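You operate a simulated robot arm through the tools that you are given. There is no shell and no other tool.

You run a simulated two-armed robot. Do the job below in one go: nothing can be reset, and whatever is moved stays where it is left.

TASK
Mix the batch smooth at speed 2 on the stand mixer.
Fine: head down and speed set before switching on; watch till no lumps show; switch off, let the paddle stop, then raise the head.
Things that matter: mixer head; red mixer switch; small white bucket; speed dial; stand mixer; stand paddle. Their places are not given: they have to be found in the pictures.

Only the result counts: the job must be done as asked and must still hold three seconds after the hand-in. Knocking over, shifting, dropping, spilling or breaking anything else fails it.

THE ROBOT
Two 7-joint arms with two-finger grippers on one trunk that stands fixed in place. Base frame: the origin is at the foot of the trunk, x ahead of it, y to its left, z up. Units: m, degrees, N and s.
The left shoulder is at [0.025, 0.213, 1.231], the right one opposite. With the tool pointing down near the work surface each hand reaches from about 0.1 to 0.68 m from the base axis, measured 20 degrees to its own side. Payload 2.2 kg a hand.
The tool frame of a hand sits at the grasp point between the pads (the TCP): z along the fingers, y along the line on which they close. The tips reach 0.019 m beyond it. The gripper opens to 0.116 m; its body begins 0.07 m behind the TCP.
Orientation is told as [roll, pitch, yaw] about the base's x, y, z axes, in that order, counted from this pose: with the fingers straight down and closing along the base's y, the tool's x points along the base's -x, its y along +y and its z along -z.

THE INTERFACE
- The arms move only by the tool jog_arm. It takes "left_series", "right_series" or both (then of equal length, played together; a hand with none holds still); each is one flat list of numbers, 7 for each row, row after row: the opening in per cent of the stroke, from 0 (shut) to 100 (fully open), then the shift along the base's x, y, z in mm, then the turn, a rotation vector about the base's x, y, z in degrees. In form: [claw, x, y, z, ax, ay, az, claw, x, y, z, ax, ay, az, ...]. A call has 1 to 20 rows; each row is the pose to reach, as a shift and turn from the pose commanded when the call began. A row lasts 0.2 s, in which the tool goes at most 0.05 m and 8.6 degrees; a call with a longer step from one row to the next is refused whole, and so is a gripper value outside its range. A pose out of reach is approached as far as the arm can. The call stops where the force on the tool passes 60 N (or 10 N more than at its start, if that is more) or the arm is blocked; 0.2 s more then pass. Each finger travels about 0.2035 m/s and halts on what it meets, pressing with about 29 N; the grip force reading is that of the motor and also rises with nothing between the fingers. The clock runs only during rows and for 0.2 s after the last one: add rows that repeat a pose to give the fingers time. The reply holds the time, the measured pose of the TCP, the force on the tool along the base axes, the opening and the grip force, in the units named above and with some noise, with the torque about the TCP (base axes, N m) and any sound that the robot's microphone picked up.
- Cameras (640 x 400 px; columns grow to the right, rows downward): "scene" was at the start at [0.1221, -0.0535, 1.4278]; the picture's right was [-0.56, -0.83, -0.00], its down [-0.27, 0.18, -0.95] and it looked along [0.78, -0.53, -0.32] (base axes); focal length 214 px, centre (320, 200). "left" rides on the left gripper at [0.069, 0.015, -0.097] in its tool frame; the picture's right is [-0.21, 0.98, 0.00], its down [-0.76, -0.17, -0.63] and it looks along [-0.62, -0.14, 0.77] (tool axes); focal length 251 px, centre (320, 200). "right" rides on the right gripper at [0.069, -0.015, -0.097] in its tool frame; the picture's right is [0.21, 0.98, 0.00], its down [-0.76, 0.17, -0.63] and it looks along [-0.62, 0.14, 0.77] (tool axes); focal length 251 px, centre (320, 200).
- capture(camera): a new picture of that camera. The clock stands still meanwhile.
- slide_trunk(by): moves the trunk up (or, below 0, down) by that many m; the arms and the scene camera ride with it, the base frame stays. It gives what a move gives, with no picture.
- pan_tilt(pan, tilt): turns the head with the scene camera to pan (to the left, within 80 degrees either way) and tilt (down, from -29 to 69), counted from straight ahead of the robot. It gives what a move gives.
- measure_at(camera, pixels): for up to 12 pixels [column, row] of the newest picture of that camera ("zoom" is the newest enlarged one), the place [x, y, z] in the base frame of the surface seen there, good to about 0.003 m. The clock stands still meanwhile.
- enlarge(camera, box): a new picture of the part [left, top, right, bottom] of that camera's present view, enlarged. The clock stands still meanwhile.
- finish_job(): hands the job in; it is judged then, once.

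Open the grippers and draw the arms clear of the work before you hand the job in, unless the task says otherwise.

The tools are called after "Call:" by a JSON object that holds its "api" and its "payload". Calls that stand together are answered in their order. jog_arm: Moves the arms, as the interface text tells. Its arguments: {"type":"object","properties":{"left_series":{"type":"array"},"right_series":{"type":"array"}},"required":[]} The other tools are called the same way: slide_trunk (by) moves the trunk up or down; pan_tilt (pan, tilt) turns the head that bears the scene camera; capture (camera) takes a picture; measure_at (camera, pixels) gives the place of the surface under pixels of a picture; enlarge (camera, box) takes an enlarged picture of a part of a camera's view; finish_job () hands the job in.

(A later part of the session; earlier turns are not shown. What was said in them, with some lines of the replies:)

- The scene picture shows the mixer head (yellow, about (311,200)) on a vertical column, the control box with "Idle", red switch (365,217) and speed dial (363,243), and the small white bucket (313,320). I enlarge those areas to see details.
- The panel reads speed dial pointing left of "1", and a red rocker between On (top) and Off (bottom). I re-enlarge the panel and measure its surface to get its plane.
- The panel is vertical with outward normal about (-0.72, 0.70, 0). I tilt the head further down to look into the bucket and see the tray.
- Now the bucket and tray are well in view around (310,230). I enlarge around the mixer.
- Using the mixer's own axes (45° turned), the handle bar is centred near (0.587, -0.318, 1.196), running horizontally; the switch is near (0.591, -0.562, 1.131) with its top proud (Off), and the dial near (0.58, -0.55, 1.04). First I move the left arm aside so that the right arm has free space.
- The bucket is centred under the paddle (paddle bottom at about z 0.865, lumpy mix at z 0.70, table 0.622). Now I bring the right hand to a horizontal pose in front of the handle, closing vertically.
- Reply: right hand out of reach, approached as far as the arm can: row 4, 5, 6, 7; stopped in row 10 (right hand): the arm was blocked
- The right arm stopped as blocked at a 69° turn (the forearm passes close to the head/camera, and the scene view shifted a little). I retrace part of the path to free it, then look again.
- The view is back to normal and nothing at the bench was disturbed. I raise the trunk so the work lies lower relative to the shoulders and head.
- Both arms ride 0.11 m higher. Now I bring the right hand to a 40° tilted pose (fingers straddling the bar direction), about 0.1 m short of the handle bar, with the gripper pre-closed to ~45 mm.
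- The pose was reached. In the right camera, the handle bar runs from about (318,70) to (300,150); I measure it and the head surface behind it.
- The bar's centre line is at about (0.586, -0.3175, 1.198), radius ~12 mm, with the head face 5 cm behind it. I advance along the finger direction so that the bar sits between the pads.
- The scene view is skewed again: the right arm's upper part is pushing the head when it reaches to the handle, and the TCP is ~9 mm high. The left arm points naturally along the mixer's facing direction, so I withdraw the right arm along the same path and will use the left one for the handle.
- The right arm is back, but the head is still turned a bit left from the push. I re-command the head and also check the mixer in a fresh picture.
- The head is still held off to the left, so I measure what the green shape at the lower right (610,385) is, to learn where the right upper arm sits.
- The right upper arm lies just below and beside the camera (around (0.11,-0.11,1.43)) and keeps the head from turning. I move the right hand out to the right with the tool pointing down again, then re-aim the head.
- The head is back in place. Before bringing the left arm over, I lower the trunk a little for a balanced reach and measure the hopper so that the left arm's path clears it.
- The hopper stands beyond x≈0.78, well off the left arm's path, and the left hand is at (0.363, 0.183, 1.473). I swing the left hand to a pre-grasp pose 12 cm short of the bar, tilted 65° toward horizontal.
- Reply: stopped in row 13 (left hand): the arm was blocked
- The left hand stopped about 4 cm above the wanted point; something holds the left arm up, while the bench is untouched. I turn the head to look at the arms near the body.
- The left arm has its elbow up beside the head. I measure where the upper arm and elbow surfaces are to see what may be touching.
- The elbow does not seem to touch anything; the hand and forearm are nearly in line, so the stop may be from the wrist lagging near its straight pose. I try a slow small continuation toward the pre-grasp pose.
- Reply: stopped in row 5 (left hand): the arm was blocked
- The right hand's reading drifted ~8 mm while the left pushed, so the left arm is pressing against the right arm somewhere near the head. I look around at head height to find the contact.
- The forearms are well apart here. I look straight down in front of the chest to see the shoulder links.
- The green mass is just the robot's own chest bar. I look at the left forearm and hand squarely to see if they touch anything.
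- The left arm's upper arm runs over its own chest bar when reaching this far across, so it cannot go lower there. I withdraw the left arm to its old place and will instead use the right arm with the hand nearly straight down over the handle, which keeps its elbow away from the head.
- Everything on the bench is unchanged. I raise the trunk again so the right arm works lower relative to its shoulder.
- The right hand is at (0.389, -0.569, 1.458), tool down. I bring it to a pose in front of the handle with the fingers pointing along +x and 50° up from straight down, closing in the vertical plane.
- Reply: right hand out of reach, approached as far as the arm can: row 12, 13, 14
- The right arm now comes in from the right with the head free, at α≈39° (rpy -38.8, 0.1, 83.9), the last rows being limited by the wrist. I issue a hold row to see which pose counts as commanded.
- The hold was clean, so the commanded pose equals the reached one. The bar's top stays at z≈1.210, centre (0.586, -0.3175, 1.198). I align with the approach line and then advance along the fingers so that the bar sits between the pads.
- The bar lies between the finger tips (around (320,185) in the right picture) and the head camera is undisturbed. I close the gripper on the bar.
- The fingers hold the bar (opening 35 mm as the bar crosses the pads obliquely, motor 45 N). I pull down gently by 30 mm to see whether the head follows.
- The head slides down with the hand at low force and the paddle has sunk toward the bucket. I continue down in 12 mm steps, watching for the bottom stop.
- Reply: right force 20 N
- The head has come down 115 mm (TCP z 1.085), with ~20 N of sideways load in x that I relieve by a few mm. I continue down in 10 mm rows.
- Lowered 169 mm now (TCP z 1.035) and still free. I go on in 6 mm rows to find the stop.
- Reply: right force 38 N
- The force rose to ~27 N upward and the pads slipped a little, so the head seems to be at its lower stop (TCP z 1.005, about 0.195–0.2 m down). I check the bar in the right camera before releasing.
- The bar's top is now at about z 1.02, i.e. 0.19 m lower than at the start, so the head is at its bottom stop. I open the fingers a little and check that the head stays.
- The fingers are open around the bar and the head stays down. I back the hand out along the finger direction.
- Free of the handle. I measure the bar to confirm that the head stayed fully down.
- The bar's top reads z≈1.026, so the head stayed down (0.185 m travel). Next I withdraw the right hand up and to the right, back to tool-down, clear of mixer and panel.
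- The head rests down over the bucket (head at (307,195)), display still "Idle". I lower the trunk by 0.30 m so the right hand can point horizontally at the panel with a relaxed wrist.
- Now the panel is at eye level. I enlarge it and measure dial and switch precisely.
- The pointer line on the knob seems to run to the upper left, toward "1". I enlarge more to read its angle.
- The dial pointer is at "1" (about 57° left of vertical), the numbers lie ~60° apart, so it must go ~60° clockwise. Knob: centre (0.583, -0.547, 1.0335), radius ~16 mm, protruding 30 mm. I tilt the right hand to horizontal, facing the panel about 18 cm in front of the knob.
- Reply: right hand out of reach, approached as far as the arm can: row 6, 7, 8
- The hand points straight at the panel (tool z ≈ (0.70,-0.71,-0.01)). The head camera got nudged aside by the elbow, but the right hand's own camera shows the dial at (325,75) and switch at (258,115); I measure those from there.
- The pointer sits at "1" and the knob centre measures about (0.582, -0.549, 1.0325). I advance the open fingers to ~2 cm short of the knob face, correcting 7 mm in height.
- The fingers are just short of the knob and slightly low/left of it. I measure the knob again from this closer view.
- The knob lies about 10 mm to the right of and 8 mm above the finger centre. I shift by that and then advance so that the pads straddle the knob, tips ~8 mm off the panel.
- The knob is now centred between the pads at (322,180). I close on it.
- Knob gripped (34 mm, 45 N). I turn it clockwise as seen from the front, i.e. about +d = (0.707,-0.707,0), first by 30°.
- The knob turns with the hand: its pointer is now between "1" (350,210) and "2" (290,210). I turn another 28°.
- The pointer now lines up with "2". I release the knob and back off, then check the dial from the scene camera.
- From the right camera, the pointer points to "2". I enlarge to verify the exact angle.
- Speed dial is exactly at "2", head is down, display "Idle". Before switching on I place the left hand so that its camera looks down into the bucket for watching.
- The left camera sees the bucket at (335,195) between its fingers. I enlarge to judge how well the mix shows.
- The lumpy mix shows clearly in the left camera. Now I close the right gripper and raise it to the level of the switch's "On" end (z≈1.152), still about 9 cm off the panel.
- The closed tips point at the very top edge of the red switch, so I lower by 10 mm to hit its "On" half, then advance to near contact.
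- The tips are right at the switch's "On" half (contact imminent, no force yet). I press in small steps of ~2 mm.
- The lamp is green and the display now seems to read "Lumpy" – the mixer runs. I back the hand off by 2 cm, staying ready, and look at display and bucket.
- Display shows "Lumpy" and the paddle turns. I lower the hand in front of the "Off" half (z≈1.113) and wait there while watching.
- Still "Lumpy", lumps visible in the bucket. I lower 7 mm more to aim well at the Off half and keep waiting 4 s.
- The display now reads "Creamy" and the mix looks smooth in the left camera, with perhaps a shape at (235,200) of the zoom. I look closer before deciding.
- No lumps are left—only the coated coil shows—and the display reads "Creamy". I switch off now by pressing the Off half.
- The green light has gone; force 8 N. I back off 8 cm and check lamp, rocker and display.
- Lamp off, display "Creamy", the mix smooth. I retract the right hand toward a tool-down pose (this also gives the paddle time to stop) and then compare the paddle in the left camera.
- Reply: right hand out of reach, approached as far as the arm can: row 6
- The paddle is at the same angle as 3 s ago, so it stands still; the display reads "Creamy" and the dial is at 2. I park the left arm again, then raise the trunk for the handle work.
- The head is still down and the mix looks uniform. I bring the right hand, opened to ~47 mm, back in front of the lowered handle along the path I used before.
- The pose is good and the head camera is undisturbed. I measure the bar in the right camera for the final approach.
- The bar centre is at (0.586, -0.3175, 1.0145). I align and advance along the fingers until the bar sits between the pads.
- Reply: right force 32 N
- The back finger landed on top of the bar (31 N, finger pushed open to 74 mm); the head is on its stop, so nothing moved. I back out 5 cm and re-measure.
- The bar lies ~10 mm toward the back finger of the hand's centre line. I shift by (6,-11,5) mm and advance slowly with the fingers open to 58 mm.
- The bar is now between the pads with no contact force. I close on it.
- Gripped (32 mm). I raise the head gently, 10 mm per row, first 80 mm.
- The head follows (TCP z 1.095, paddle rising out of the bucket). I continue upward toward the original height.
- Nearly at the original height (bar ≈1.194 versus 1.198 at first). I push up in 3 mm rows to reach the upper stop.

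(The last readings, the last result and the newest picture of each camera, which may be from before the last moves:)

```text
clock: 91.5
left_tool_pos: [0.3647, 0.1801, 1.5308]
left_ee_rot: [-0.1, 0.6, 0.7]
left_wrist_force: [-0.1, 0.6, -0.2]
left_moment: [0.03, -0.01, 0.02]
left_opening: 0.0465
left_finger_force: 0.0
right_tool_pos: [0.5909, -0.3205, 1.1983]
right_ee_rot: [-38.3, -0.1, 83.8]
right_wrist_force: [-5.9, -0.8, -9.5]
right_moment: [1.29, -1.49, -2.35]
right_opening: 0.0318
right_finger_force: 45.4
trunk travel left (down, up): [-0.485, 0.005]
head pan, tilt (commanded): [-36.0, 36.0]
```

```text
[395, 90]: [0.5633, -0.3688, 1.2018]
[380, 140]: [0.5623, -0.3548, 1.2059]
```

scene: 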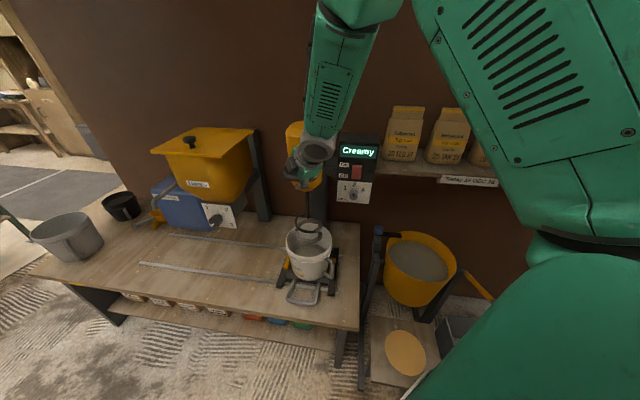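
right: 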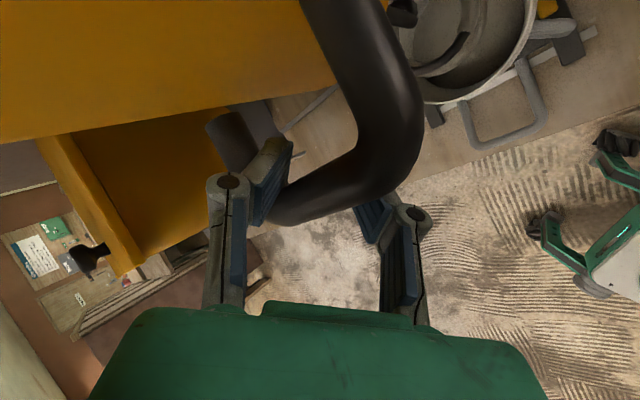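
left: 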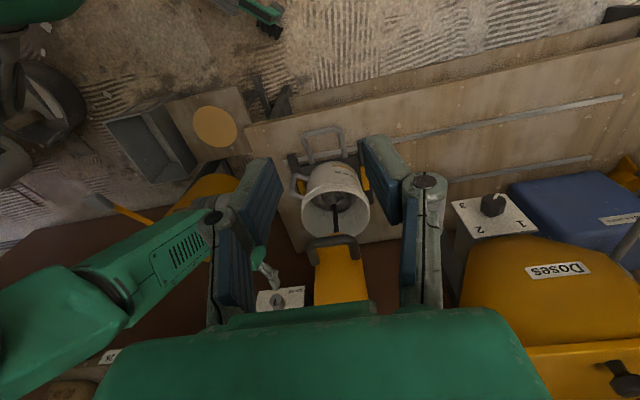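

Resistance of ~10 N appears at TCP z 1.198. I push 6 mm more to make sure it is at the stop.

Call:
{"api": "jog_arm", "payload": {"right_series": [0, 0, 0, 3, 0, 0, 0, 0, 0, 0, 6, 0, 0, 0]}}

Call:
{"api": "capture", "payload": {"camera": "right"}}

```text
clock: 92.1
left_tool_pos: [0.3671, 0.1808, 1.5297]
left_ee_rot: [-0.1, 0.6, 0.6]
left_wrist_force: [0.2, 0.1, 0.8]
left_moment: [-0.03, 0.01, 0.03]
left_opening: 0.0461
left_finger_force: 0.1
right_tool_pos: [0.5907, -0.3187, 1.1969]
right_ee_rot: [-37.8, 0.0, 83.9]
right_wrist_force: [-10.0, 8.8, -48.1]
right_moment: [2.2, -2.74, -1.11]
right_opening: 0.0326
right_finger_force: 44.8
trunk travel left (down, up): [-0.485, 0.005]
head pan, tilt (commanded): [-36.0, 36.0]
```

```text
taken
```

right: 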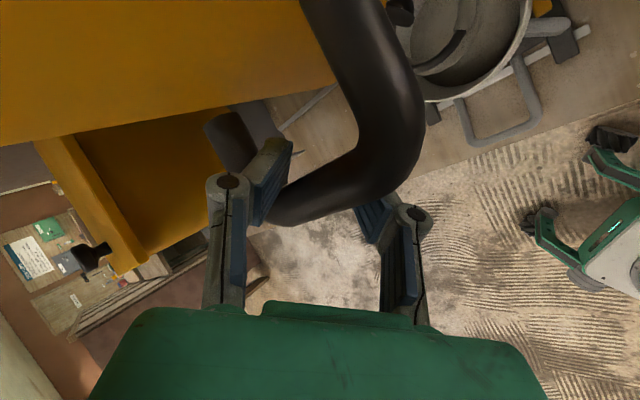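

The upper stop is reached (48 N). I relieve the push by 8 mm and then open the fingers.

Call:
{"api": "jog_arm", "payload": {"right_series": [0, 0, 0, -4, 0, 0, 0, 0, 0, 0, -8, 0, 0, 0, 0, 0, 0, -8, 0, 0, 0]}}

Call:
{"api": "jog_arm", "payload": {"right_series": [25, 0, 0, 0, 0, 0, 0, 40, 0, 0, 0, 0, 0, 0, 50, 0, 0, 0, 0, 0, 0]}}

Call:
{"api": "capture", "payload": {"camera": "right"}}

```text
clock: 92.9
left_tool_pos: [0.3644, 0.1826, 1.5304]
left_ee_rot: [-0.2, 0.4, 0.7]
left_wrist_force: [0.5, -0.2, 0.4]
left_moment: [0.0, 0.01, 0.03]
left_opening: 0.0465
left_finger_force: 0.1
right_tool_pos: [0.5902, -0.3179, 1.1971]
right_ee_rot: [-38.5, 0.2, 83.7]
right_wrist_force: [-9.2, 5.2, -17.5]
right_moment: [-0.04, 0.25, -3.35]
right_opening: 0.032
right_finger_force: 45.4
trunk travel left (down, up): [-0.485, 0.005]
head pan, tilt (commanded): [-36.0, 36.0]
```

```text
clock: 93.7
left_tool_pos: [0.3629, 0.1827, 1.5308]
left_ee_rot: [-0.2, 0.4, 0.7]
left_wrist_force: [-0.4, 0.0, -0.2]
left_moment: [-0.01, -0.01, -0.03]
left_opening: 0.0464
left_finger_force: 0.0
right_tool_pos: [0.5933, -0.3184, 1.1989]
right_ee_rot: [-38.8, 0.1, 84.0]
right_wrist_force: [-2.7, -1.5, 4.2]
right_moment: [0.02, -0.2, -0.04]
right_opening: 0.059
right_finger_force: 0.7
trunk travel left (down, up): [-0.485, 0.005]
head pan, tilt (commanded): [-36.0, 36.0]
```

```text
taken
```

right: 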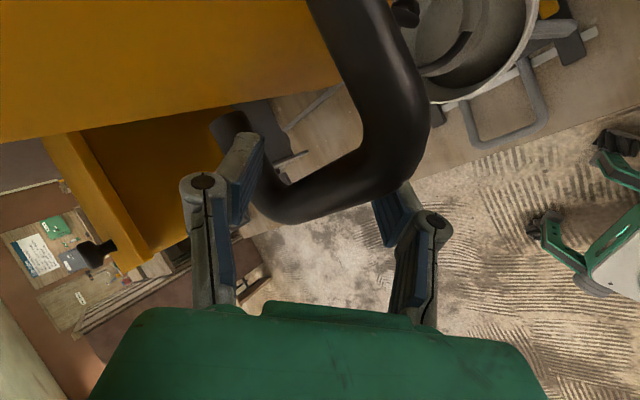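

The head stays up with the fingers open. I back the hand out along the finger direction.

Call:
{"api": "jog_arm", "payload": {"right_series": [50, -9, 1, 12, 0, 0, 0, 50, -28, 3, 35, 0, 0, 0, 50, -47, 5, 58, 0, 0, 0, 50, -66, 7, 82, 0, 0, 0, 50, -84, 9, 105, 0, 0, 0]}}

Call:
{"api": "capture", "payload": {"camera": "right"}}

Call:
{"api": "measure_at", "payload": {"camera": "right", "pixels": [[350, 60], [335, 90], [320, 105]]}}

```text
clock: 94.9
left_tool_pos: [0.3612, 0.1817, 1.5316]
left_ee_rot: [-0.1, 0.3, 0.6]
left_wrist_force: [0.1, 0.3, 0.1]
left_moment: [0.03, -0.05, 0.0]
left_opening: 0.0465
left_finger_force: 0.1
right_tool_pos: [0.5065, -0.3087, 1.304]
right_ee_rot: [-38.7, 0.1, 83.9]
right_wrist_force: [-0.1, 0.5, -0.4]
right_moment: [0.01, -0.05, 0.01]
right_opening: 0.0581
right_finger_force: 0.0
trunk travel left (down, up): [-0.485, 0.005]
head pan, tilt (commanded): [-36.0, 36.0]
```

```text
taken
```

right: 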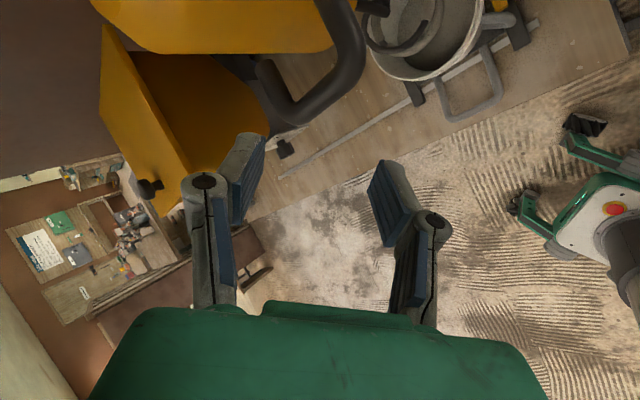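

```text
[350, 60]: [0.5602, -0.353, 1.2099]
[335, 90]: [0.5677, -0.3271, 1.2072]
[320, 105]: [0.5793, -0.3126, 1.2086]
```

The bar's top is back at z≈1.209, its original height. I withdraw the right arm to the right with the tool down and open both grippers.

Call:
{"api": "jog_arm", "payload": {"right_series": [50, -15, -8, 15, 0, 0, 0, 50, -25, -28, 30, 2.6, 2.4, -6.7, 50, -33, -48, 42, 5.3, 4.7, -13.4, 50, -41, -70, 54, 7.9, 7.1, -20.1, 55, -49, -92, 66, 10.5, 9.4, -26.8, 60, -57, -114, 78, 13.1, 11.8, -33.5, 65, -65, -136, 90, 15.8, 14.2, -40.2, 70, -73, -158, 102, 18.4, 16.5, -46.8, 75, -81, -180, 114, 21, 18.9, -53.5, 80, -89, -202, 126, 23.6, 21.2, -60.2, 85, -97, -222, 138, 26.3, 23.6, -66.9, 90, -103, -240, 148, 28.9, 25.9, -73.6, 100, -107, -252, 156, 31.5, 28.3, -80.3], "left_series": [45, 0, 0, 0, 0, 0, 0, 50, 0, 0, 0, 0, 0, 0, 55, 0, 0, 0, 0, 0, 0, 60, 0, 0, 0, 0, 0, 0, 65, 0, 0, 0, 0, 0, 0, 70, 0, 0, 0, 0, 0, 0, 75, 0, 0, 0, 0, 0, 0, 80, 0, 0, 0, 0, 0, 0, 85, 0, 0, 0, 0, 0, 0, 90, 0, 0, 0, 0, 0, 0, 95, 0, 0, 0, 0, 0, 0, 100, 0, 0, 0, 0, 0, 0, 100, 0, 0, 0, 0, 0, 0]}}

Call:
{"api": "capture", "payload": {"camera": "scene"}}

Call:
{"api": "enlarge", "payload": {"camera": "scene", "box": [260, 100, 400, 310]}}

```text
clock: 95.6
left_tool_pos: [0.3587, 0.1839, 1.5326]
left_ee_rot: [-0.2, 0.3, 0.8]
left_wrist_force: [-0.3, 0.3, -0.5]
left_moment: [0.0, -0.02, 0.01]
left_opening: 0.064
left_finger_force: 0.1
right_tool_pos: [0.4776, -0.3401, 1.3066]
right_ee_rot: [-33.7, 6.7, 82.0]
right_wrist_force: [0.4, -0.6, 0.3]
right_moment: [-0.02, 0.0, -0.04]
right_opening: 0.0584
right_finger_force: 0.0
right hand out of reach, approached as far as the arm can: row 1, 2, 3
trunk travel left (down, up): [-0.485, 0.005]
head pan, tilt (commanded): [-36.0, 36.0]
stopped in row 3 (right hand): the arm was blocked; the commanded pose is now the measured one
```

```text
taken
```

scene: 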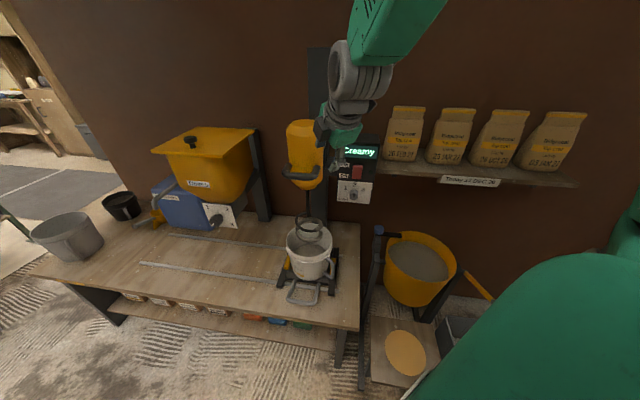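

```text
1.90 times, centred on (330, 205) of scene
```

zoom: 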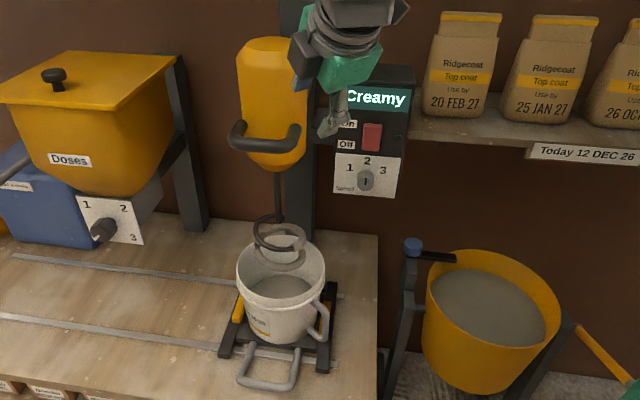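

The arm stopped on its own wrist limit in free space; head up, dial at 2 and display "Creamy" are all fine in the picture. I retry the withdrawal more gently from the present pose.

Call:
{"api": "jog_arm", "payload": {"right_series": [50, 0, -12, 8, 2.3, 1.3, -5.8, 50, 0, -25, 16, 4.6, 2.7, -11.6, 50, -4, -40, 26, 6.9, 4, -17.4, 50, -8, -55, 36, 9.3, 5.4, -23.2, 50, -14, -72, 48, 11.6, 6.7, -29, 50, -20, -89, 60, 13.9, 8.1, -34.8, 50, -27, -106, 72, 16.2, 9.4, -40.6, 50, -34, -123, 84, 18.5, 10.7, -46.5, 50, -41, -140, 96, 20.8, 12.1, -52.3, 50, -49, -157, 108, 23.1, 13.4, -58.1, 50, -57, -174, 120, 25.5, 14.8, -63.9, 50, -64, -190, 132, 27.8, 16.1, -69.7, 50, -71, -205, 143, 30.1, 17.5, -75.5, 50, -78, -220, 153, 32.4, 18.8, -81.3]}}

Call:
{"api": "capture", "payload": {"camera": "scene"}}

```text
clock: 95.9
left_tool_pos: [0.3574, 0.1855, 1.5315]
left_ee_rot: [-0.3, 0.3, 0.8]
left_wrist_force: [-0.1, 0.8, -0.2]
left_moment: [-0.05, 0.0, 0.05]
left_opening: 0.0638
left_finger_force: 0.2
right_tool_pos: [0.4783, -0.3436, 1.309]
right_ee_rot: [-33.1, 6.1, 79.5]
right_wrist_force: [0.3, 0.5, -0.1]
right_moment: [-0.02, 0.01, 0.0]
right_opening: 0.0581
right_finger_force: 0.0
trunk travel left (down, up): [-0.485, 0.005]
head pan, tilt (commanded): [-36.0, 36.0]
stopped in row 1 (right hand): the arm was blocked; the commanded pose is now the measured one
```

```text
taken
```

scene: 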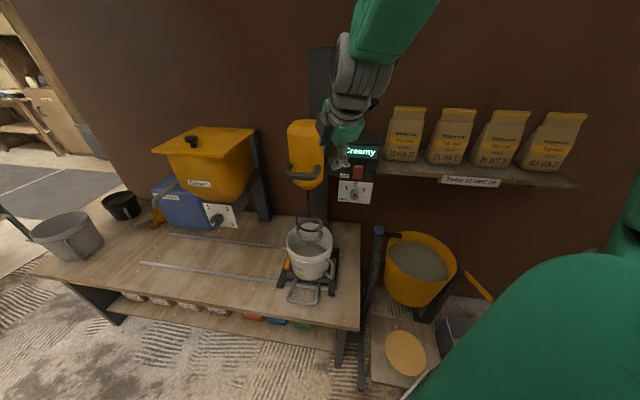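

Blocked again after a small move. I look at the right arm's elbow to see what it touches.

Call:
{"api": "pan_tilt", "payload": {"pan": -60, "tilt": -5}}

Call:
{"api": "capture", "payload": {"camera": "scene"}}

Call:
{"api": "measure_at", "payload": {"camera": "scene", "pixels": [[320, 200], [400, 100], [500, 200], [250, 250], [150, 300], [550, 350], [300, 100], [600, 150]]}}

```text
clock: 97.0
left_tool_pos: [0.3572, 0.1855, 1.5311]
left_ee_rot: [-0.1, 0.3, 0.7]
left_wrist_force: [-0.2, 0.3, -0.3]
left_moment: [-0.02, 0.0, 0.02]
left_opening: 0.0638
left_finger_force: 0.0
right_tool_pos: [0.4764, -0.3439, 1.3084]
right_ee_rot: [-33.2, 6.0, 79.6]
right_wrist_force: [-0.3, -0.3, 0.2]
right_moment: [-0.01, -0.02, -0.01]
right_opening: 0.0581
right_finger_force: 0.1
trunk travel left (down, up): [-0.485, 0.005]
head pan, tilt (commanded): [-60.0, -5.0]
```

```text
taken
```

scene: 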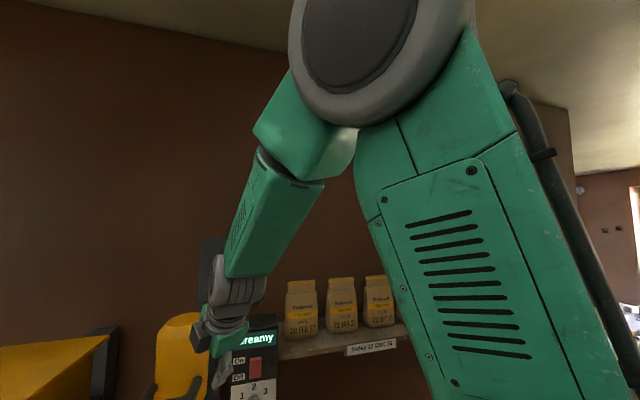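

```text
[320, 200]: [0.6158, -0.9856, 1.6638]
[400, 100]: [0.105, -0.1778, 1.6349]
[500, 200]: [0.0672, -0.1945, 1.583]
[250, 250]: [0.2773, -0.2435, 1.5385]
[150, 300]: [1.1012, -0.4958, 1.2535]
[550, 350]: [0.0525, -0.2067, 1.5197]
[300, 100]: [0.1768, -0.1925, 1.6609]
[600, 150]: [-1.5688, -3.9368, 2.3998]
```

The elbow is right above the shoulder beside the head, so the arm is near a fold limit. I test a small move outward and to the right, away from the body, to unfold it.

Call:
{"api": "jog_arm", "payload": {"right_series": [50, 5, -3, 3, 0, 0, 0, 50, 10, -6, 6, 0, 0, 0, 50, 15, -10, 10, 0, 0, 0]}}

Call:
{"api": "capture", "payload": {"camera": "scene"}}

```text
clock: 97.8
left_tool_pos: [0.3567, 0.1836, 1.5324]
left_ee_rot: [-0.2, 0.3, 0.8]
left_wrist_force: [0.4, -0.3, -0.8]
left_moment: [0.02, 0.0, -0.01]
left_opening: 0.0638
left_finger_force: 0.0
right_tool_pos: [0.492, -0.355, 1.3186]
right_ee_rot: [-33.1, 5.9, 79.6]
right_wrist_force: [-0.1, 0.5, -0.1]
right_moment: [0.02, 0.0, -0.02]
right_opening: 0.0582
right_finger_force: 0.1
trunk travel left (down, up): [-0.485, 0.005]
head pan, tilt (commanded): [-60.0, -5.0]
```

```text
taken
```

scene: 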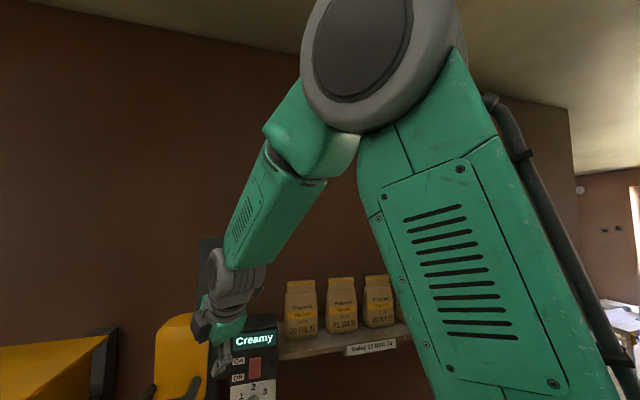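

Moving outward is free. I now raise the hand and swing it to the right while turning back to tool-down, keeping it well away from the body, toward the arm's starting pose.

Call:
{"api": "jog_arm", "payload": {"right_series": [50, 4, -10, 18, 2.6, 1.6, -6.6, 50, 6, -21, 35, 5.3, 3.2, -13.2, 50, 8, -31, 53, 7.9, 4.8, -19.8, 50, 8, -42, 70, 10.5, 6.3, -26.3, 50, 6, -52, 88, 13.1, 7.9, -32.9, 50, 3, -63, 106, 15.8, 9.5, -39.5, 50, -3, -73, 123, 18.4, 11.1, -46.1, 50, -10, -84, 141, 21, 12.7, -52.7, 50, -18, -94, 158, 23.6, 14.3, -59.3, 50, -26, -104, 176, 26.3, 15.8, -65.8, 50, -34, -115, 194, 28.9, 17.4, -72.4, 50, -42, -125, 211, 31.5, 19, -79]}}

Call:
{"api": "pan_tilt", "payload": {"pan": -36, "tilt": 36}}

Call:
{"api": "capture", "payload": {"camera": "scene"}}

```text
clock: 100.4
left_tool_pos: [0.3566, 0.1817, 1.5329]
left_ee_rot: [-0.2, 0.3, 0.7]
left_wrist_force: [-0.2, 0.6, 0.1]
left_moment: [-0.01, 0.01, 0.03]
left_opening: 0.0637
left_finger_force: 0.1
right_tool_pos: [0.449, -0.4852, 1.5306]
right_ee_rot: [0.6, 0.7, -0.1]
right_wrist_force: [-0.5, -0.5, -0.8]
right_moment: [-0.01, 0.02, 0.02]
right_opening: 0.0581
right_finger_force: 0.2
trunk travel left (down, up): [-0.485, 0.005]
head pan, tilt (commanded): [-60.0, -5.0]
```

```text
clock: 101.5
left_tool_pos: [0.3575, 0.1807, 1.5329]
left_ee_rot: [-0.1, 0.4, 0.6]
left_wrist_force: [-0.6, -0.2, -0.5]
left_moment: [0.02, 0.0, -0.01]
left_opening: 0.0637
left_finger_force: 0.0
right_tool_pos: [0.4508, -0.4841, 1.5297]
right_ee_rot: [0.4, 0.6, 0.1]
right_wrist_force: [-0.5, -0.2, -0.3]
right_moment: [0.03, -0.01, -0.04]
right_opening: 0.0581
right_finger_force: 0.0
trunk travel left (down, up): [-0.485, 0.005]
head pan, tilt (commanded): [-36.0, 36.0]
```

```text
taken
```

scene: 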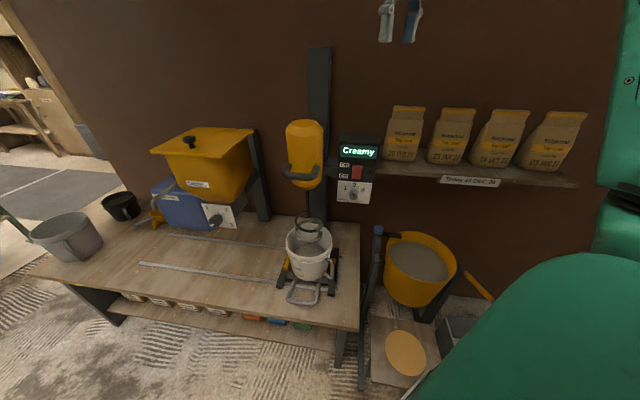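

The right arm is back at its starting pose, clear of everything; head up, display "Creamy". I open both grippers fully and make a last close check.

Call:
{"api": "jog_arm", "payload": {"right_series": [80, 0, 0, 0, 0, 0, 0, 100, 0, 0, 0, 0, 0, 0, 100, 0, 0, 0, 0, 0, 0], "left_series": [80, 0, 0, 0, 0, 0, 0, 100, 0, 0, 0, 0, 0, 0, 100, 0, 0, 0, 0, 0, 0]}}

Call:
{"api": "enlarge", "payload": {"camera": "scene", "box": [330, 125, 385, 210]}}

Call:
{"api": "enlarge", "payload": {"camera": "scene", "box": [270, 190, 350, 310]}}

```text
clock: 102.3
left_tool_pos: [0.3567, 0.1805, 1.5317]
left_ee_rot: [-0.2, 0.3, 0.6]
left_wrist_force: [-0.3, 0.3, 0.9]
left_moment: [-0.03, -0.01, -0.01]
left_opening: 0.116
left_finger_force: 0.1
right_tool_pos: [0.4502, -0.4839, 1.5293]
right_ee_rot: [0.4, 0.5, 0.0]
right_wrist_force: [-0.3, -0.4, 0.1]
right_moment: [0.01, 0.0, 0.02]
right_opening: 0.1159
right_finger_force: 0.1
trunk travel left (down, up): [-0.485, 0.005]
head pan, tilt (commanded): [-36.0, 36.0]
```

```text
4.71 times, centred on (358, 168) of scene
```

zoom: 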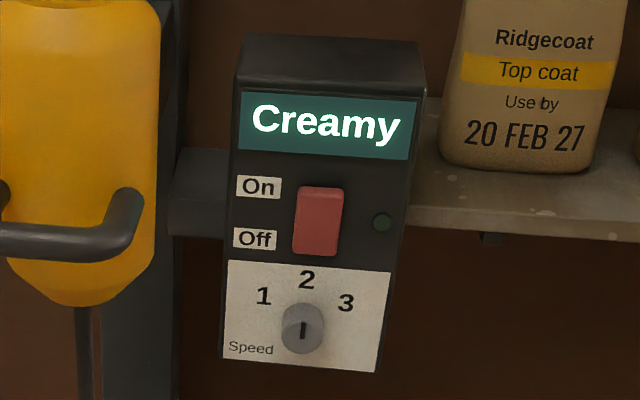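

```text
3.33 times, centred on (310, 250) of scene
```

zoom: 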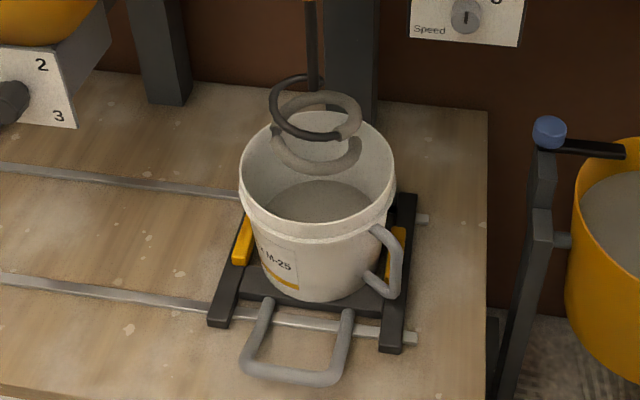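

The mix is smooth with no lumps, the dial is at 2, the switch is off with its lamp dark, the head is raised, and the bucket stands on its tray. Both arms are clear with grippers open, so I hand in the job.

Call:
{"api": "finish_job", "payload": {}}

```text
The job is handed in.
```

The batch is mixed smooth at speed 2, and the job is handed in.

- **Setup:** The mixer head was pulled down to its stop and the dial turned from 1 to 2 before switching on.
- **Mixing:** It ran about 7 seconds. The panel went from "Lumpy" to "Creamy", and no lumps showed in the bucket, so I switched it off.
- **After mixing:** Pictures 3 seconds apart showed the paddle standing still. Only then did I raise the head back to its top stop.
- **At hand-in:** The switch is off with its lamp dark, and the bucket sits on its tray. Both arms are clear with the grippers open.

**Contacts on the way:** While I was finding a workable reach, the right arm nudged the robot's own head camera aside a few times. A finger also pressed once on top of the mixer handle while the head was down. The pictures show nothing on the bench moved or spilled.
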